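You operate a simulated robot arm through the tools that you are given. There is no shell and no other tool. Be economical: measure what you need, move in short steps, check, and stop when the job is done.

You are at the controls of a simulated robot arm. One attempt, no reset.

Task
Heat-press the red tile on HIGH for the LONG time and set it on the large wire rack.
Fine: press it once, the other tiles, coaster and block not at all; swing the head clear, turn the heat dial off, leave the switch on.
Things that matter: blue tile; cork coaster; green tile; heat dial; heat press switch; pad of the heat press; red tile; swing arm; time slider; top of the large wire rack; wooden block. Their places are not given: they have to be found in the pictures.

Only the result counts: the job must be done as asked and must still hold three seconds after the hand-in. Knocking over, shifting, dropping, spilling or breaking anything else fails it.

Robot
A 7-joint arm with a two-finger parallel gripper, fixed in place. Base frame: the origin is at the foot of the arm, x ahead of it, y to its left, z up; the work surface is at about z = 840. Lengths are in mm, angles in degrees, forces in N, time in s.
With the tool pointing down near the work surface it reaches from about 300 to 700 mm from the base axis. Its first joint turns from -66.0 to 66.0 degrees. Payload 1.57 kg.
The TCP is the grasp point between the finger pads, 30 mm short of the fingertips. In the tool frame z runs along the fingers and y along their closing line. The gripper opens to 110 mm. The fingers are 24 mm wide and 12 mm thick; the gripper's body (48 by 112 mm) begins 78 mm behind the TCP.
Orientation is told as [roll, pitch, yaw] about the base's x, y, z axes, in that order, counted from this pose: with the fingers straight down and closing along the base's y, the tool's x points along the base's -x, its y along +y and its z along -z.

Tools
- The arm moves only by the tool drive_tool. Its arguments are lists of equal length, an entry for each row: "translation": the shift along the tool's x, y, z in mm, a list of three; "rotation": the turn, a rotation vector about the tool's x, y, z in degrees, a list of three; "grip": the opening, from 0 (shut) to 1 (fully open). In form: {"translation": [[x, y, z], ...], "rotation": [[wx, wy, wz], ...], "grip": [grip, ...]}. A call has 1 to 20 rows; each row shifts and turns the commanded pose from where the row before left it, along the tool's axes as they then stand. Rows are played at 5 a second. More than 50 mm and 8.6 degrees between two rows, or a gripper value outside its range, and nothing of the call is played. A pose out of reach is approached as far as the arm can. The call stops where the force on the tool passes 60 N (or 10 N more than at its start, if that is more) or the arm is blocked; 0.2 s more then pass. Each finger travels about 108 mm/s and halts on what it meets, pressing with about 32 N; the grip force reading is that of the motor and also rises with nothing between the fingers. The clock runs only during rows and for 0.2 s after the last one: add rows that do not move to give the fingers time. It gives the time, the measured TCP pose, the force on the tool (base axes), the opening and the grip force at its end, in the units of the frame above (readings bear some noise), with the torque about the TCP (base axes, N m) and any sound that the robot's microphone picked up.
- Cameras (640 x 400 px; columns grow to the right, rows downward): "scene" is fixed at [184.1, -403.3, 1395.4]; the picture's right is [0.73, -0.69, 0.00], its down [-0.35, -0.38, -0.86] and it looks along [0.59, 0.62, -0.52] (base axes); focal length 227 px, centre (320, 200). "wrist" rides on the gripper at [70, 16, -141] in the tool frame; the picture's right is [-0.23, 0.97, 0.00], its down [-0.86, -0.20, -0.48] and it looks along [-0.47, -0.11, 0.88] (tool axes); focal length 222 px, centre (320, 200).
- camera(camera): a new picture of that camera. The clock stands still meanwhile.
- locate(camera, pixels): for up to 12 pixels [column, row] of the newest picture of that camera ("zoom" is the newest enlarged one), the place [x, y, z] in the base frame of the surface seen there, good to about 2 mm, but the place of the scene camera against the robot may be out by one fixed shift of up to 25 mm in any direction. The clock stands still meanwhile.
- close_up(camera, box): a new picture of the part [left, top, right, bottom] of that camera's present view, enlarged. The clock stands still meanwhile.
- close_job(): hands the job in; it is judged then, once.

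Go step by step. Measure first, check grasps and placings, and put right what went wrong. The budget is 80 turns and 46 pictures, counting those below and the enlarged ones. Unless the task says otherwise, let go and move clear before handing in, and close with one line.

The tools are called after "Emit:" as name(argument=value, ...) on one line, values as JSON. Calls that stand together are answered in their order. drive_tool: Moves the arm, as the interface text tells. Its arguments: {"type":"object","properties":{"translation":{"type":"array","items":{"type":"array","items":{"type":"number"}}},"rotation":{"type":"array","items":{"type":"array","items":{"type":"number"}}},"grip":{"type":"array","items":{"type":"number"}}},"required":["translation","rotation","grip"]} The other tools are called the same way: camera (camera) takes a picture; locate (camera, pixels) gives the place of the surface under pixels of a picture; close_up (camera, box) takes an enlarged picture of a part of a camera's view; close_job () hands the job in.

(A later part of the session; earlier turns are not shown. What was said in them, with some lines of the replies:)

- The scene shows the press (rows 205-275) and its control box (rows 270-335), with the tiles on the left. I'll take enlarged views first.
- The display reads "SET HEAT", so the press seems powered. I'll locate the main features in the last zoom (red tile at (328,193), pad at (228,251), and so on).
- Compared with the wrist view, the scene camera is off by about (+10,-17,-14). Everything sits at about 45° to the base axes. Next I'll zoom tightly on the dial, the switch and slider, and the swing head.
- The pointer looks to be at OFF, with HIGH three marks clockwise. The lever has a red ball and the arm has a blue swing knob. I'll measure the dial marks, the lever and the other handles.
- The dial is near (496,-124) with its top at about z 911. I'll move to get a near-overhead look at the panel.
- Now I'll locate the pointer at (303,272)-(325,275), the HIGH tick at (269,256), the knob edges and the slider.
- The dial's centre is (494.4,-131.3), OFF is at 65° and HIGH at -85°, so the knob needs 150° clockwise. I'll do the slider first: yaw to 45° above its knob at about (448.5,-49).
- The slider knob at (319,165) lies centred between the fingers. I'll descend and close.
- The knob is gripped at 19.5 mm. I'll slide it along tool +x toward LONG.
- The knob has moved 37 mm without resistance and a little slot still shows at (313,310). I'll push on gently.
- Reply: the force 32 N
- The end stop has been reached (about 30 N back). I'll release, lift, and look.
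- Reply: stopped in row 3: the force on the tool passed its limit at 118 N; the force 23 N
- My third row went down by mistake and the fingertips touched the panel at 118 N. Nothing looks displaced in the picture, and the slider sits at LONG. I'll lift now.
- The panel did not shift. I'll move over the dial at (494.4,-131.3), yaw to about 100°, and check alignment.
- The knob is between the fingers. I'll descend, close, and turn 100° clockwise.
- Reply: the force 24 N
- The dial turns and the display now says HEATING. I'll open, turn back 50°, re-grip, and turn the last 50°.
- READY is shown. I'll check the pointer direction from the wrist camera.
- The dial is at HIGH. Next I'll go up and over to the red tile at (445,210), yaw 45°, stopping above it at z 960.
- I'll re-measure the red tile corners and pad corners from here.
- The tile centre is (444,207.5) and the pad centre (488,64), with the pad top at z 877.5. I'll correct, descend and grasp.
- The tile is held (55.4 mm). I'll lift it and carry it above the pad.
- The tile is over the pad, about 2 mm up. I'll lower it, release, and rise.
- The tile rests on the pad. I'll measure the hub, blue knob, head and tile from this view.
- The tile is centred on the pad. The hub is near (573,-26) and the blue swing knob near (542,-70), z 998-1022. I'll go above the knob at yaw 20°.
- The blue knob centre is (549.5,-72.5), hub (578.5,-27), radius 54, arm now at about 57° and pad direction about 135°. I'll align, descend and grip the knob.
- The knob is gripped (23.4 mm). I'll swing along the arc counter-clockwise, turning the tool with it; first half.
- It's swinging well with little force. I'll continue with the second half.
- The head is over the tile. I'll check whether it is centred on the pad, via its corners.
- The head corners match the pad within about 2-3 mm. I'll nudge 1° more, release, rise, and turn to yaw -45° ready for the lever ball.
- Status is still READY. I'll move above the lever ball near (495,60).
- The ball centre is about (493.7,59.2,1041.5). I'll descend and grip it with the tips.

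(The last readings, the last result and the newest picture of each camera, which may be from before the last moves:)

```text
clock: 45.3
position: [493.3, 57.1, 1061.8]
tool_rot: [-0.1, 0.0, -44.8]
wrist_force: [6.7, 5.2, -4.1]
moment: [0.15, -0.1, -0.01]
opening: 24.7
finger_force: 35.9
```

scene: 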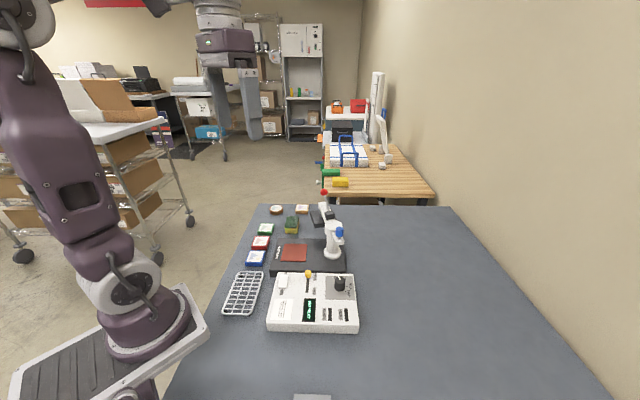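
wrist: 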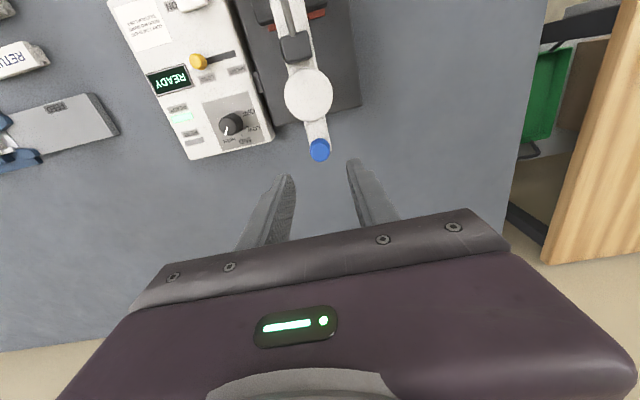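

The ball is gripped. I'll pull the lever down along its arc in small steps.

Emit:
drive_tool(translation=[[2.5, 0, 4.3], [2.3, 0, 4.45], [2, 0, 4.6], [1.8, 0, 4.7], [0, 0, 0]], rotation=[[0, 0, 0], [0, 0, 0], [0, 0, 0], [0, 0, 0], [0, 0, 0]], grip=[0.15, 0.15, 0.15, 0.15, 0.15])

Emit:
close_up(camera="scene", box=[250, 185, 370, 335])

```text
clock: 46.5
position: [488.4, 63.0, 1042.2]
tool_rot: [-0.1, -0.1, -44.8]
wrist_force: [19.4, -1.9, 9.7]
moment: [-0.6, -0.97, -0.04]
opening: 24.4
finger_force: 36.3
```

```text
2.67 times, centred on (310, 260) of scene
```

zoom: 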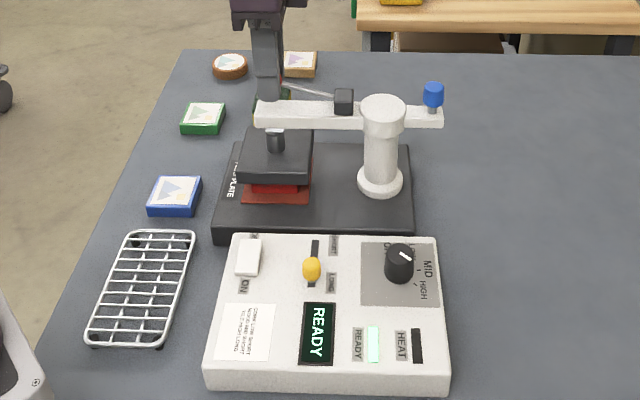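

The head is coming down and the display still says READY. I'll continue two steps.

Emit:
drive_tool(translation=[[1.3, 0, 4.8], [1.0, 0, 4.9], [0, 0, 0]], rotation=[[0, 0, 0], [0, 0, 0], [0, 0, 0]], grip=[0.15, 0.15, 0.15])

Emit:
close_up(camera="scene", box=[250, 185, 370, 335])

```text
clock: 47.3
position: [485.7, 66.0, 1031.7]
tool_rot: [-0.3, 0.1, -44.9]
wrist_force: [13.5, 6.2, 14.0]
moment: [-0.5, -0.86, 0.05]
opening: 24.8
finger_force: 36.4
```

```text
2.67 times, centred on (310, 260) of scene
```

zoom: 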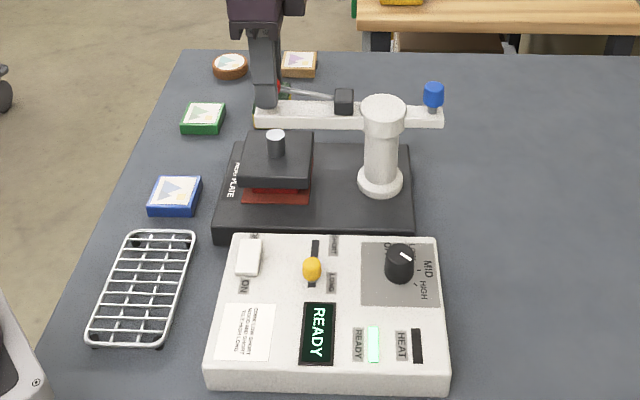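

Emit:
drive_tool(translation=[[0.7, 0, 3], [0.5, 0, 3], [0.3, 0, 2.5], [0, 0, 0], [0, 0, 0]], rotation=[[0, 0, 0], [0, 0, 0], [0, 0, 0], [0, 0, 0], [0, 0, 0]], grip=[0.15, 0.15, 0.15, 0.15, 0.15])

Emit:
close_up(camera="scene", box=[250, 185, 370, 335])

```text
clock: 48.5
position: [484.9, 66.2, 1023.2]
tool_rot: [-0.1, 0.0, -44.7]
wrist_force: [12.6, 16.0, 6.7]
moment: [-0.05, -0.52, 0.03]
opening: 25.0
finger_force: 36.4
```

```text
2.67 times, centred on (310, 260) of scene
```

zoom: 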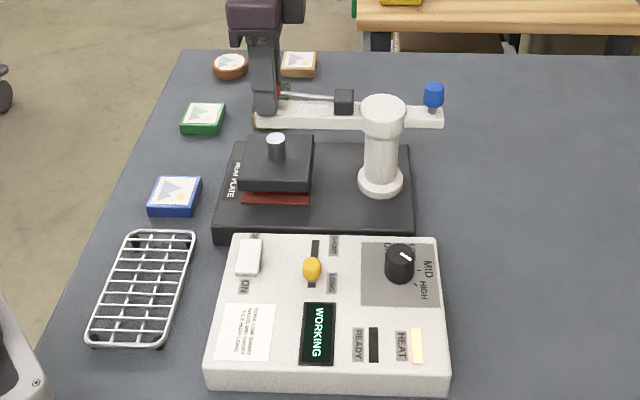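

The display now says WORKING. I'll hold still and wait.

Emit:
drive_tool(translation=[[0, 0, 0], [0, 0, 0], [0, 0, 0], [0, 0, 0], [0, 0, 0], [0, 0, 0], [0, 0, 0], [0, 0, 0], [0, 0, 0], [0, 0, 0], [0, 0, 0], [0, 0, 0], [0, 0, 0], [0, 0, 0], [0, 0, 0], [0, 0, 0], [0, 0, 0], [0, 0, 0], [0, 0, 0], [0, 0, 0]], rotation=[[0, 0, 0], [0, 0, 0], [0, 0, 0], [0, 0, 0], [0, 0, 0], [0, 0, 0], [0, 0, 0], [0, 0, 0], [0, 0, 0], [0, 0, 0], [0, 0, 0], [0, 0, 0], [0, 0, 0], [0, 0, 0], [0, 0, 0], [0, 0, 0], [0, 0, 0], [0, 0, 0], [0, 0, 0], [0, 0, 0]], grip=[0.15, 0.15, 0.15, 0.15, 0.15, 0.15, 0.15, 0.15, 0.15, 0.15, 0.15, 0.15, 0.15, 0.15, 0.15, 0.15, 0.15, 0.15, 0.15, 0.15])

Emit:
drive_tool(translation=[[0, 0, 0], [0, 0, 0], [0, 0, 0], [0, 0, 0], [0, 0, 0], [0, 0, 0], [0, 0, 0], [0, 0, 0], [0, 0, 0], [0, 0, 0]], rotation=[[0, 0, 0], [0, 0, 0], [0, 0, 0], [0, 0, 0], [0, 0, 0], [0, 0, 0], [0, 0, 0], [0, 0, 0], [0, 0, 0], [0, 0, 0]], grip=[0.15, 0.15, 0.15, 0.15, 0.15, 0.15, 0.15, 0.15, 0.15, 0.15])

Emit:
close_up(camera="scene", box=[250, 185, 370, 335])

```text
clock: 52.7
position: [485.3, 66.8, 1023.2]
tool_rot: [-0.2, 0.0, -44.8]
wrist_force: [8.3, 22.4, -0.7]
moment: [0.35, -0.08, 0.05]
opening: 24.7
finger_force: 36.8
```

```text
clock: 54.9
position: [484.4, 66.0, 1024.2]
tool_rot: [-0.2, -0.1, -44.9]
wrist_force: [10.6, 20.3, -0.4]
moment: [0.28, -0.14, 0.05]
opening: 24.6
finger_force: 36.8
```

```text
2.67 times, centred on (310, 260) of scene
```

zoom: 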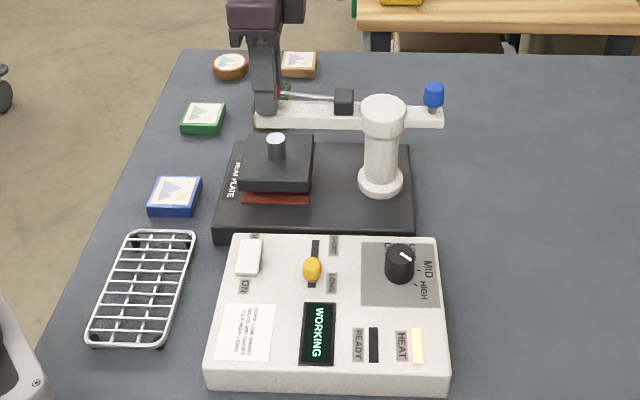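

It's still WORKING. I'll keep holding and listen for a sound.

Emit:
drive_tool(translation=[[0, 0, 0], [0, 0, 0], [0, 0, 0], [0, 0, 0], [0, 0, 0], [0, 0, 0], [0, 0, 0], [0, 0, 0], [0, 0, 0], [0, 0, 0], [0, 0, 0], [0, 0, 0], [0, 0, 0], [0, 0, 0], [0, 0, 0], [0, 0, 0], [0, 0, 0], [0, 0, 0], [0, 0, 0], [0, 0, 0]], rotation=[[0, 0, 0], [0, 0, 0], [0, 0, 0], [0, 0, 0], [0, 0, 0], [0, 0, 0], [0, 0, 0], [0, 0, 0], [0, 0, 0], [0, 0, 0], [0, 0, 0], [0, 0, 0], [0, 0, 0], [0, 0, 0], [0, 0, 0], [0, 0, 0], [0, 0, 0], [0, 0, 0], [0, 0, 0], [0, 0, 0]], grip=[0.15, 0.15, 0.15, 0.15, 0.15, 0.15, 0.15, 0.15, 0.15, 0.15, 0.15, 0.15, 0.15, 0.15, 0.15, 0.15, 0.15, 0.15, 0.15, 0.15])

Emit:
close_up(camera="scene", box=[250, 185, 370, 335])

```text
clock: 59.1
position: [484.3, 66.8, 1023.6]
tool_rot: [-0.2, -0.1, -44.8]
wrist_force: [13.7, 17.1, 2.0]
moment: [0.61, 0.15, -0.02]
opening: 25.0
finger_force: 36.5
```

```text
2.67 times, centred on (310, 260) of scene
```

zoom: 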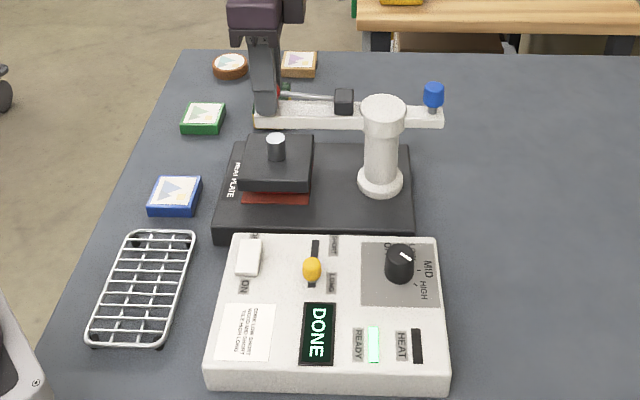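

DONE is shown. I'll raise the lever along the reverse path at once.

Emit:
drive_tool(translation=[[-0.8, 0, -5.5], [-0.7, 0, -3], [-1.0, 0, -4.9], [-1.3, 0, -4.8], [-1.8, 0, -4.7], [-2, 0, -4.6], [-2.3, 0, -4.45], [-2.5, 0, -4.3], [0, 0, 0]], rotation=[[0, 0, 0], [0, 0, 0], [0, 0, 0], [0, 0, 0], [0, 0, 0], [0, 0, 0], [0, 0, 0], [0, 0, 0], [0, 0, 0]], grip=[0.15, 0.15, 0.15, 0.15, 0.15, 0.15, 0.15, 0.15, 0.15])

Emit:
close_up(camera="scene", box=[250, 185, 370, 335])

```text
clock: 61.1
position: [492.8, 60.0, 1057.7]
tool_rot: [-0.4, 0.2, -44.7]
wrist_force: [0.4, 19.6, -27.9]
moment: [0.45, 0.17, 0.02]
opening: 24.7
finger_force: 36.6
```

```text
2.67 times, centred on (310, 260) of scene
```

zoom: 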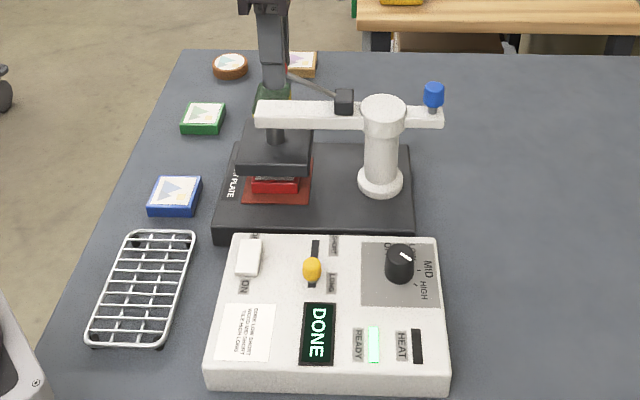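

The head is up and clear of the tile. I'll release the ball, rise, and go over to the blue knob at (616.5,-64.5) with yaw 10°.

Emit:
drive_tool(translation=[[0, 0, 1.5], [0, 0, 0], [0, 0, 0], [0, 0, -30], [0, 0, -32], [-43.9, -0.1, 0], [-43.9, -0.1, 0], [-43.9, -0.1, 0], [-43.9, -0.1, 0], [0, 0, 0], [0, 0, 0], [0, 0, 0], [0, 0, 0], [0, 0, 0], [0, 0, 0], [0, 0, 0], [0, 0, 0]], rotation=[[0, 0, 0], [0, 0, 0], [0, 0, 0], [0, 0, 0], [0, 0, 0], [0, 0, 0], [0, 0, 0], [0, 0, 0], [0, 0, 0], [0, 0, -8], [0, 0, -8], [0, 0, -8], [0, 0, -8], [0, 0, -8], [0, 0, -8], [0, 0, -7], [0, 0, 0]], grip=[0.15, 0.45, 0.45, 0.45, 0.45, 0.45, 0.45, 0.45, 0.45, 0.45, 0.45, 0.45, 0.45, 0.45, 0.45, 0.45, 0.45])

Emit:
camera(camera="wrist")

Emit:
locate(camera="wrist", pixels=[[320, 150], [314, 150], [326, 150], [320, 144], [320, 156], [310, 150], [330, 150]])

```text
clock: 64.7
position: [617.6, -65.9, 1120.4]
tool_rot: [0.0, 0.2, 10.3]
wrist_force: [-0.3, 0.9, -0.2]
moment: [-0.04, -0.03, -0.03]
opening: 49.4
finger_force: 0.1
```

```text
9 pictures are left
```

wrist: 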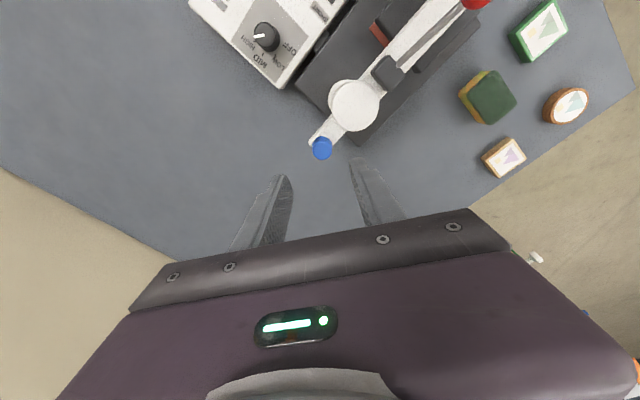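

```text
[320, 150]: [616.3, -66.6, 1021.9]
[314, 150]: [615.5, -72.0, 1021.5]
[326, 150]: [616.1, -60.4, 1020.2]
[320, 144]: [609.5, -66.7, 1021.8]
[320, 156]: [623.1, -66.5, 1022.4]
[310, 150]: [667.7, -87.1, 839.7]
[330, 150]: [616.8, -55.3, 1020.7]
```

The knob centre is (616.5,-64.5). I'll descend and grip.

Emit:
drive_tool(translation=[[0.7, 1.6, 30], [0, 0, 32], [0, 0, 30], [0, 0, 0], [0, 0, 0], [0, 0, 0], [0, 0, 0]], rotation=[[0, 0, 0], [0, 0, 0], [0, 0, 0], [0, 0, 0], [0, 0, 0], [0, 0, 0], [0, 0, 0]], grip=[0.45, 0.45, 0.45, 0.45, 0.2, 0.12, 0.12])

```text
clock: 66.3
position: [617.3, -64.1, 1028.3]
tool_rot: [0.0, 0.2, 10.3]
wrist_force: [-2.0, 5.7, -4.9]
moment: [0.17, -0.26, -0.02]
opening: 23.5
finger_force: 35.4
```

I'll swing the head back clockwise by 78°.

Emit:
drive_tool(translation=[[6.24, -3.87, 0], [6.24, -3.87, 0], [6.24, -3.87, 0], [6.24, -3.87, 0], [6.24, -3.87, 0], [6.24, -3.87, 0], [6.24, -3.87, 0], [6.24, -3.87, 0], [6.24, -3.87, 0], [6.24, -3.87, 0], [0, 0, 0]], rotation=[[0, 0, 7.8], [0, 0, 7.8], [0, 0, 7.8], [0, 0, 7.8], [0, 0, 7.8], [0, 0, 7.8], [0, 0, 7.8], [0, 0, 7.8], [0, 0, 7.8], [0, 0, 7.8], [0, 0, 0]], grip=[0.12, 0.12, 0.12, 0.12, 0.12, 0.12, 0.12, 0.12, 0.12, 0.12, 0.12])

Emit:
close_up(camera="scene", box=[230, 180, 370, 340])

```text
clock: 68.7
position: [548.7, -75.2, 1030.0]
tool_rot: [-0.1, -0.2, -67.9]
wrist_force: [-2.4, 0.7, -1.8]
moment: [-0.09, 0.09, 0.02]
opening: 23.6
finger_force: 35.9
```

```text
2.50 times, centred on (300, 260) of scene
```

zoom: 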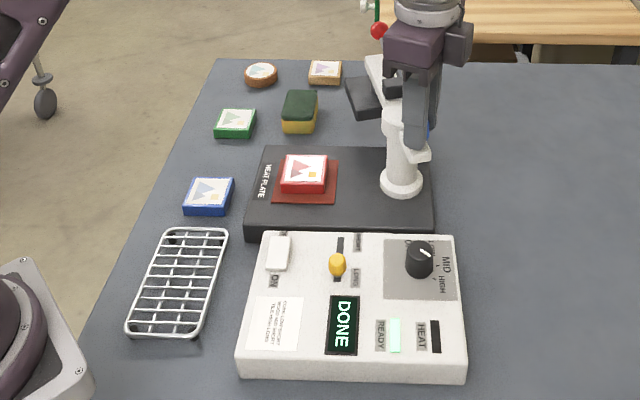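

The head is back at its parking place and the tile is on the pad. I'll release, rise, and go above the dial at yaw 0°.

Emit:
drive_tool(translation=[[0, 0, 0], [0, 0, 0], [0, 0, -45], [0, 0, -45], [-15.8, -35.7, 0], [-15.8, -35.7, 0], [0, 0, 17.8], [0, 0, 17.8], [0, 0, 17.8], [0, 0, 17.8], [0, 0, 17.8], [0, 0, 17.8], [0, 0, 17.8], [0, 0, 17.8], [0, 0, 17.8], [0, 0, 0]], rotation=[[0, 0, 0], [0, 0, 0], [0, 0, 0], [0, 0, 0], [0, 0, 0], [0, 0, 0], [0, 0, -7.55], [0, 0, -7.55], [0, 0, -7.55], [0, 0, -7.55], [0, 0, -7.55], [0, 0, -7.55], [0, 0, -7.55], [0, 0, -7.55], [0, 0, -7.55], [0, 0, 0]], grip=[0.45, 0.45, 0.45, 0.45, 0.45, 0.45, 0.45, 0.45, 0.45, 0.45, 0.45, 0.45, 0.45, 0.45, 0.45, 0.45])

```text
clock: 72.1
position: [494.9, -129.2, 960.4]
tool_rot: [-0.3, 0.0, 0.2]
wrist_force: [0.5, 0.6, 0.1]
moment: [0.02, -0.02, 0.0]
opening: 49.5
finger_force: 0.0
```

I'm above the dial (about 2 mm off in y). I'll descend, grip, and turn 100° counter-clockwise.

Emit:
drive_tool(translation=[[0.3, -2, 20], [0, 0, 20], [0, 0, 5.5], [0, 0, 0], [0, 0, 0], [0, 0, 0]], rotation=[[0, 0, 0], [0, 0, 0], [0, 0, 0], [0, 0, 0], [0, 0, 0], [0, 0, 0]], grip=[0.45, 0.45, 0.45, 0.2, 0.12, 0.12])

Emit:
drive_tool(translation=[[0, 0, 0], [0, 0, 0], [0, 0, 0], [0, 0, 0], [0, 0, 0], [0, 0, 0], [0, 0, 0], [0, 0, 0], [0, 0, 0], [0, 0, 0], [0, 0, 0], [0, 0, 0], [0, 0, 0], [0, 0, 0]], rotation=[[0, 0, -7.7], [0, 0, -7.7], [0, 0, -7.7], [0, 0, -7.7], [0, 0, -7.7], [0, 0, -7.7], [0, 0, -7.7], [0, 0, -7.7], [0, 0, -7.7], [0, 0, -7.7], [0, 0, -7.7], [0, 0, -7.7], [0, 0, -7.6], [0, 0, 0]], grip=[0.12, 0.12, 0.12, 0.12, 0.12, 0.12, 0.12, 0.12, 0.12, 0.12, 0.12, 0.12, 0.12, 0.12])

Emit:
drive_tool(translation=[[0, 0, 0], [0, 0, 0], [0, 0, 0], [0, 0, 0], [0, 0, 0], [0, 0, 0], [0, 0, 0], [0, 0, 0], [0, 0, 0], [0, 0, 0], [0, 0, 0], [0, 0, 0]], rotation=[[0, 0, 0], [0, 0, 0], [0, 0, 8.4], [0, 0, 8.4], [0, 0, 8.4], [0, 0, 8.4], [0, 0, 8.4], [0, 0, 8.4], [0, 0, 0], [0, 0, 0], [0, 0, 0], [0, 0, 0]], grip=[0.45, 0.45, 0.45, 0.45, 0.45, 0.45, 0.45, 0.45, 0.45, 0.2, 0.12, 0.12])

Emit:
drive_tool(translation=[[0, 0, 0], [0, 0, 0], [0, 0, 0], [0, 0, 0], [0, 0, 0], [0, 0, 0], [0, 0, 0], [0, 0, 0], [0, 0, 0], [0, 0, -40], [0, 0, -40], [0, 0, 0]], rotation=[[0, 0, -8.4], [0, 0, -8.4], [0, 0, -8.4], [0, 0, -8.4], [0, 0, -8.4], [0, 0, -8.4], [0, 0, 0], [0, 0, 0], [0, 0, 0], [0, 0, 0], [0, 0, 0], [0, 0, 0]], grip=[0.12, 0.12, 0.12, 0.12, 0.12, 0.12, 0.12, 0.45, 0.45, 0.45, 0.45, 0.45])

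Emit:
close_up(camera="scene", box=[264, 268, 360, 328])

```text
clock: 73.5
position: [493.9, -132.1, 914.2]
tool_rot: [-0.2, 0.1, 0.2]
wrist_force: [0.9, 3.5, 1.9]
moment: [0.11, -0.2, -0.03]
opening: 30.6
finger_force: 39.6
```

```text
clock: 76.5
position: [493.4, -131.6, 914.2]
tool_rot: [0.4, 0.2, 100.1]
wrist_force: [-27.7, 23.8, 13.9]
moment: [0.96, 0.88, 0.0]
opening: 30.4
finger_force: 39.5
```

```text
clock: 79.1
position: [494.7, -130.5, 913.9]
tool_rot: [0.1, 0.4, 49.8]
wrist_force: [-13.9, 15.1, 7.1]
moment: [0.3, 0.75, -0.04]
opening: 30.1
finger_force: 39.1
```

```text
clock: 81.7
position: [495.2, -132.6, 995.0]
tool_rot: [0.1, 0.2, 100.2]
wrist_force: [0.2, 0.3, 0.5]
moment: [0.03, -0.01, 0.02]
opening: 49.4
finger_force: 0.0
```

```text
6.67 times, centred on (312, 298) of scene
```

zoom: 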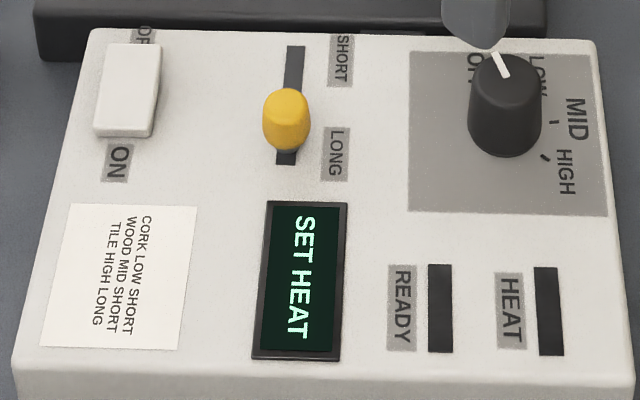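

The dial is OFF and the display is back to SET HEAT, with the switch untouched. Next I'll go above the tile on the pad at yaw 45°.

Emit:
drive_tool(translation=[[0, 0, -42], [0, 0, -42], [0, 0, -42], [-39.3, -5.3, 0], [-39.3, -5.3, 0], [-39.3, -5.3, 0], [-39.3, -5.3, 0], [-39.3, -5.3, 0], [0, 0, 20], [0, 0, 20], [0, 0, 20], [0, 0, 20], [0, 0, 20], [0, 0, 20], [0, 0, 20], [0, 0, 0]], rotation=[[0, 0, 0], [0, 0, 0], [0, 0, 0], [0, 0, 0], [0, 0, 0], [0, 0, 0], [0, 0, 0], [0, 0, 0], [0, 0, 7.9], [0, 0, 7.9], [0, 0, 7.9], [0, 0, 7.9], [0, 0, 7.9], [0, 0, 7.9], [0, 0, 7.8], [0, 0, 0]], grip=[0.45, 0.45, 0.45, 0.73, 0.73, 0.73, 0.73, 0.73, 0.73, 0.73, 0.73, 0.73, 0.73, 0.73, 0.73, 0.73])

Emit:
camera(camera="wrist")

```text
clock: 85.1
position: [486.4, 65.3, 978.9]
tool_rot: [0.1, 0.2, 44.8]
wrist_force: [0.8, -0.8, 0.4]
moment: [-0.02, 0.03, 0.0]
opening: 80.5
finger_force: 0.1
```

```text
6 pictures are left
```

wrist: 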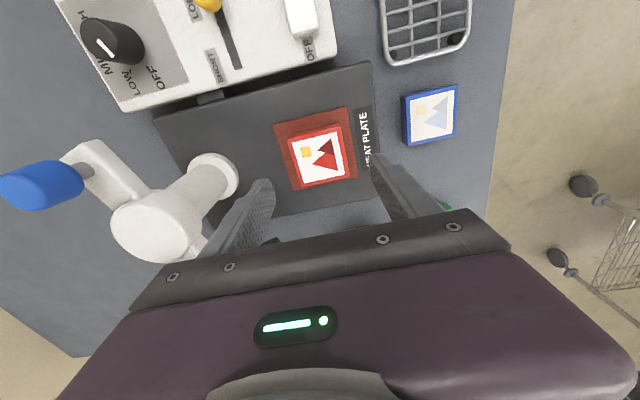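

The tile now shows a vivid print at (321,157). I'll locate its corners and the visible end of the rack.

Emit:
locate(camera="wrist", pixels=[[289, 139], [338, 127], [353, 177], [297, 188], [388, 62], [468, 40], [400, 67], [383, 30], [470, 10], [430, 56]])

```text
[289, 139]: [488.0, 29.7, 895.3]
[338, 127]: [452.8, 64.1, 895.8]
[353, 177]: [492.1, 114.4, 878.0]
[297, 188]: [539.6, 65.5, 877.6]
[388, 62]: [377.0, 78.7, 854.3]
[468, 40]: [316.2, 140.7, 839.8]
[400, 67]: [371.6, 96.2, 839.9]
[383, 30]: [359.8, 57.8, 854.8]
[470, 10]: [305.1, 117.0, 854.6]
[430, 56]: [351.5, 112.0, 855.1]
```

The tile is centred under the gripper. The rack's centre is about (302,59) with its top at z 855, so I'll set the tile at about (316,73). Now I'll grasp and lift.

Emit:
drive_tool(translation=[[0, 0, 35], [0, 0, 31.5], [0, 0, 0], [0, 0, 0], [0, 0, 0], [0, 0, 0], [0, 0, -35], [0, 0, -35], [0, 0, 0]], rotation=[[0, 0, 0], [0, 0, 0], [0, 0, 0], [0, 0, 0], [0, 0, 0], [0, 0, 0], [0, 0, 0], [0, 0, 0], [0, 0, 0]], grip=[0.73, 0.73, 0.73, 0.45, 0.4, 0.4, 0.4, 0.4, 0.4])

```text
clock: 87.1
position: [486.2, 66.1, 983.2]
tool_rot: [0.0, 0.1, 44.9]
wrist_force: [-0.6, 0.2, -1.8]
moment: [-0.02, 0.0, -0.01]
opening: 55.1
finger_force: 32.1
```

The tile is held at 55.1 mm. I'll carry it over the rack and lower to about 15 mm above it.

Emit:
drive_tool(translation=[[28.9, 31.3, 0], [28.9, 31.3, 0], [28.9, 31.3, 0], [28.8, 31.3, 0], [0, 0, 40], [0, 0, 38], [0, 0, 0]], rotation=[[0, 0, 0], [0, 0, 0], [0, 0, 0], [0, 0, 0], [0, 0, 0], [0, 0, 0], [0, 0, 0]], grip=[0.4, 0.4, 0.4, 0.4, 0.4, 0.4, 0.4])

Emit:
close_up(camera="scene", box=[200, 235, 320, 335])

```text
clock: 88.7
position: [316.5, 73.6, 904.9]
tool_rot: [0.0, 0.1, 45.1]
wrist_force: [-1.1, -0.4, -1.3]
moment: [0.0, 0.01, 0.01]
opening: 55.5
finger_force: 32.1
```

```text
4.00 times, centred on (260, 285) of scene
```

zoom: 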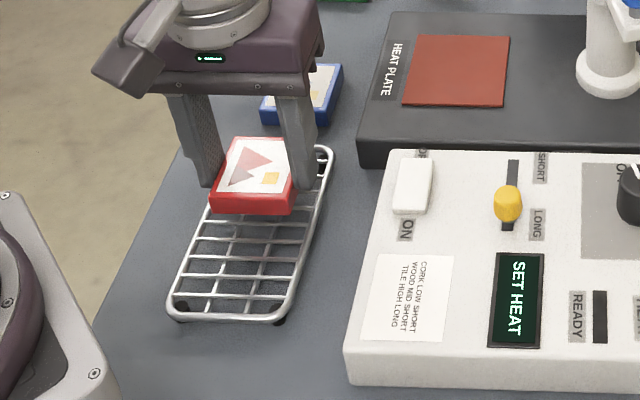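

It's well aligned over the rack. I'll lower, release gently, and rise straight up.

Emit:
drive_tool(translation=[[0, 0, 10], [0, 0, 3], [0, 0, 1.5], [0, 0, 0], [0, 0, 0], [0, 0, 0], [0, 0, -30], [0, 0, -40], [0, 0, -50], [0, 0, -50], [0, 0, 0]], rotation=[[0, 0, 0], [0, 0, 0], [0, 0, 0], [0, 0, 0], [0, 0, 0], [0, 0, 0], [0, 0, 0], [0, 0, 0], [0, 0, 0], [0, 0, 0], [0, 0, 0]], grip=[0.4, 0.4, 0.4, 0.4, 0.6, 0.68, 0.68, 0.68, 0.68, 0.68, 0.68])

Emit:
close_up(camera="scene", box=[210, 195, 370, 345])

```text
clock: 91.1
position: [316.5, 73.1, 1062.0]
tool_rot: [-0.1, 0.2, 44.9]
wrist_force: [0.5, 0.0, 0.4]
moment: [0.0, 0.03, 0.03]
opening: 75.0
finger_force: 0.1
```

```text
2.67 times, centred on (290, 270) of scene
```

zoom: 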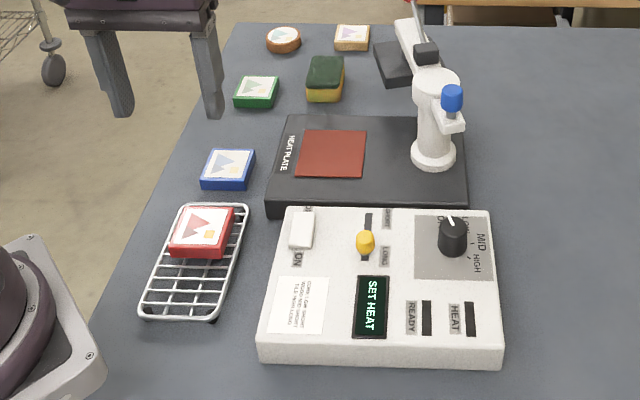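

The tile rests on the rack at about (203,232), the head is parked, and the dial is off with the press powered. I'll check quickly that the tile lies flat.

Emit:
locate(camera="zoom", pixels=[[186, 212], [230, 212], [176, 243], [222, 245], [203, 228]])

```text
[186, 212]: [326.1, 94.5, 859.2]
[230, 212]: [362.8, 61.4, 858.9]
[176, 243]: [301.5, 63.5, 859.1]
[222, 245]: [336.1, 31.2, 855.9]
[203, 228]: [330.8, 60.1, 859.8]
```

The tile's top is level at about z 873 (rack top plus tile height), so it lies flat and everything is as asked. I'm handing the job in.

Emit:
close_job()

```text
The job is handed in.
```

The red tile was pressed once on HIGH for the LONG time and set flat on the wire rack; the head is swung clear, the heat dial is off, the switch is still on, and the job is handed in.
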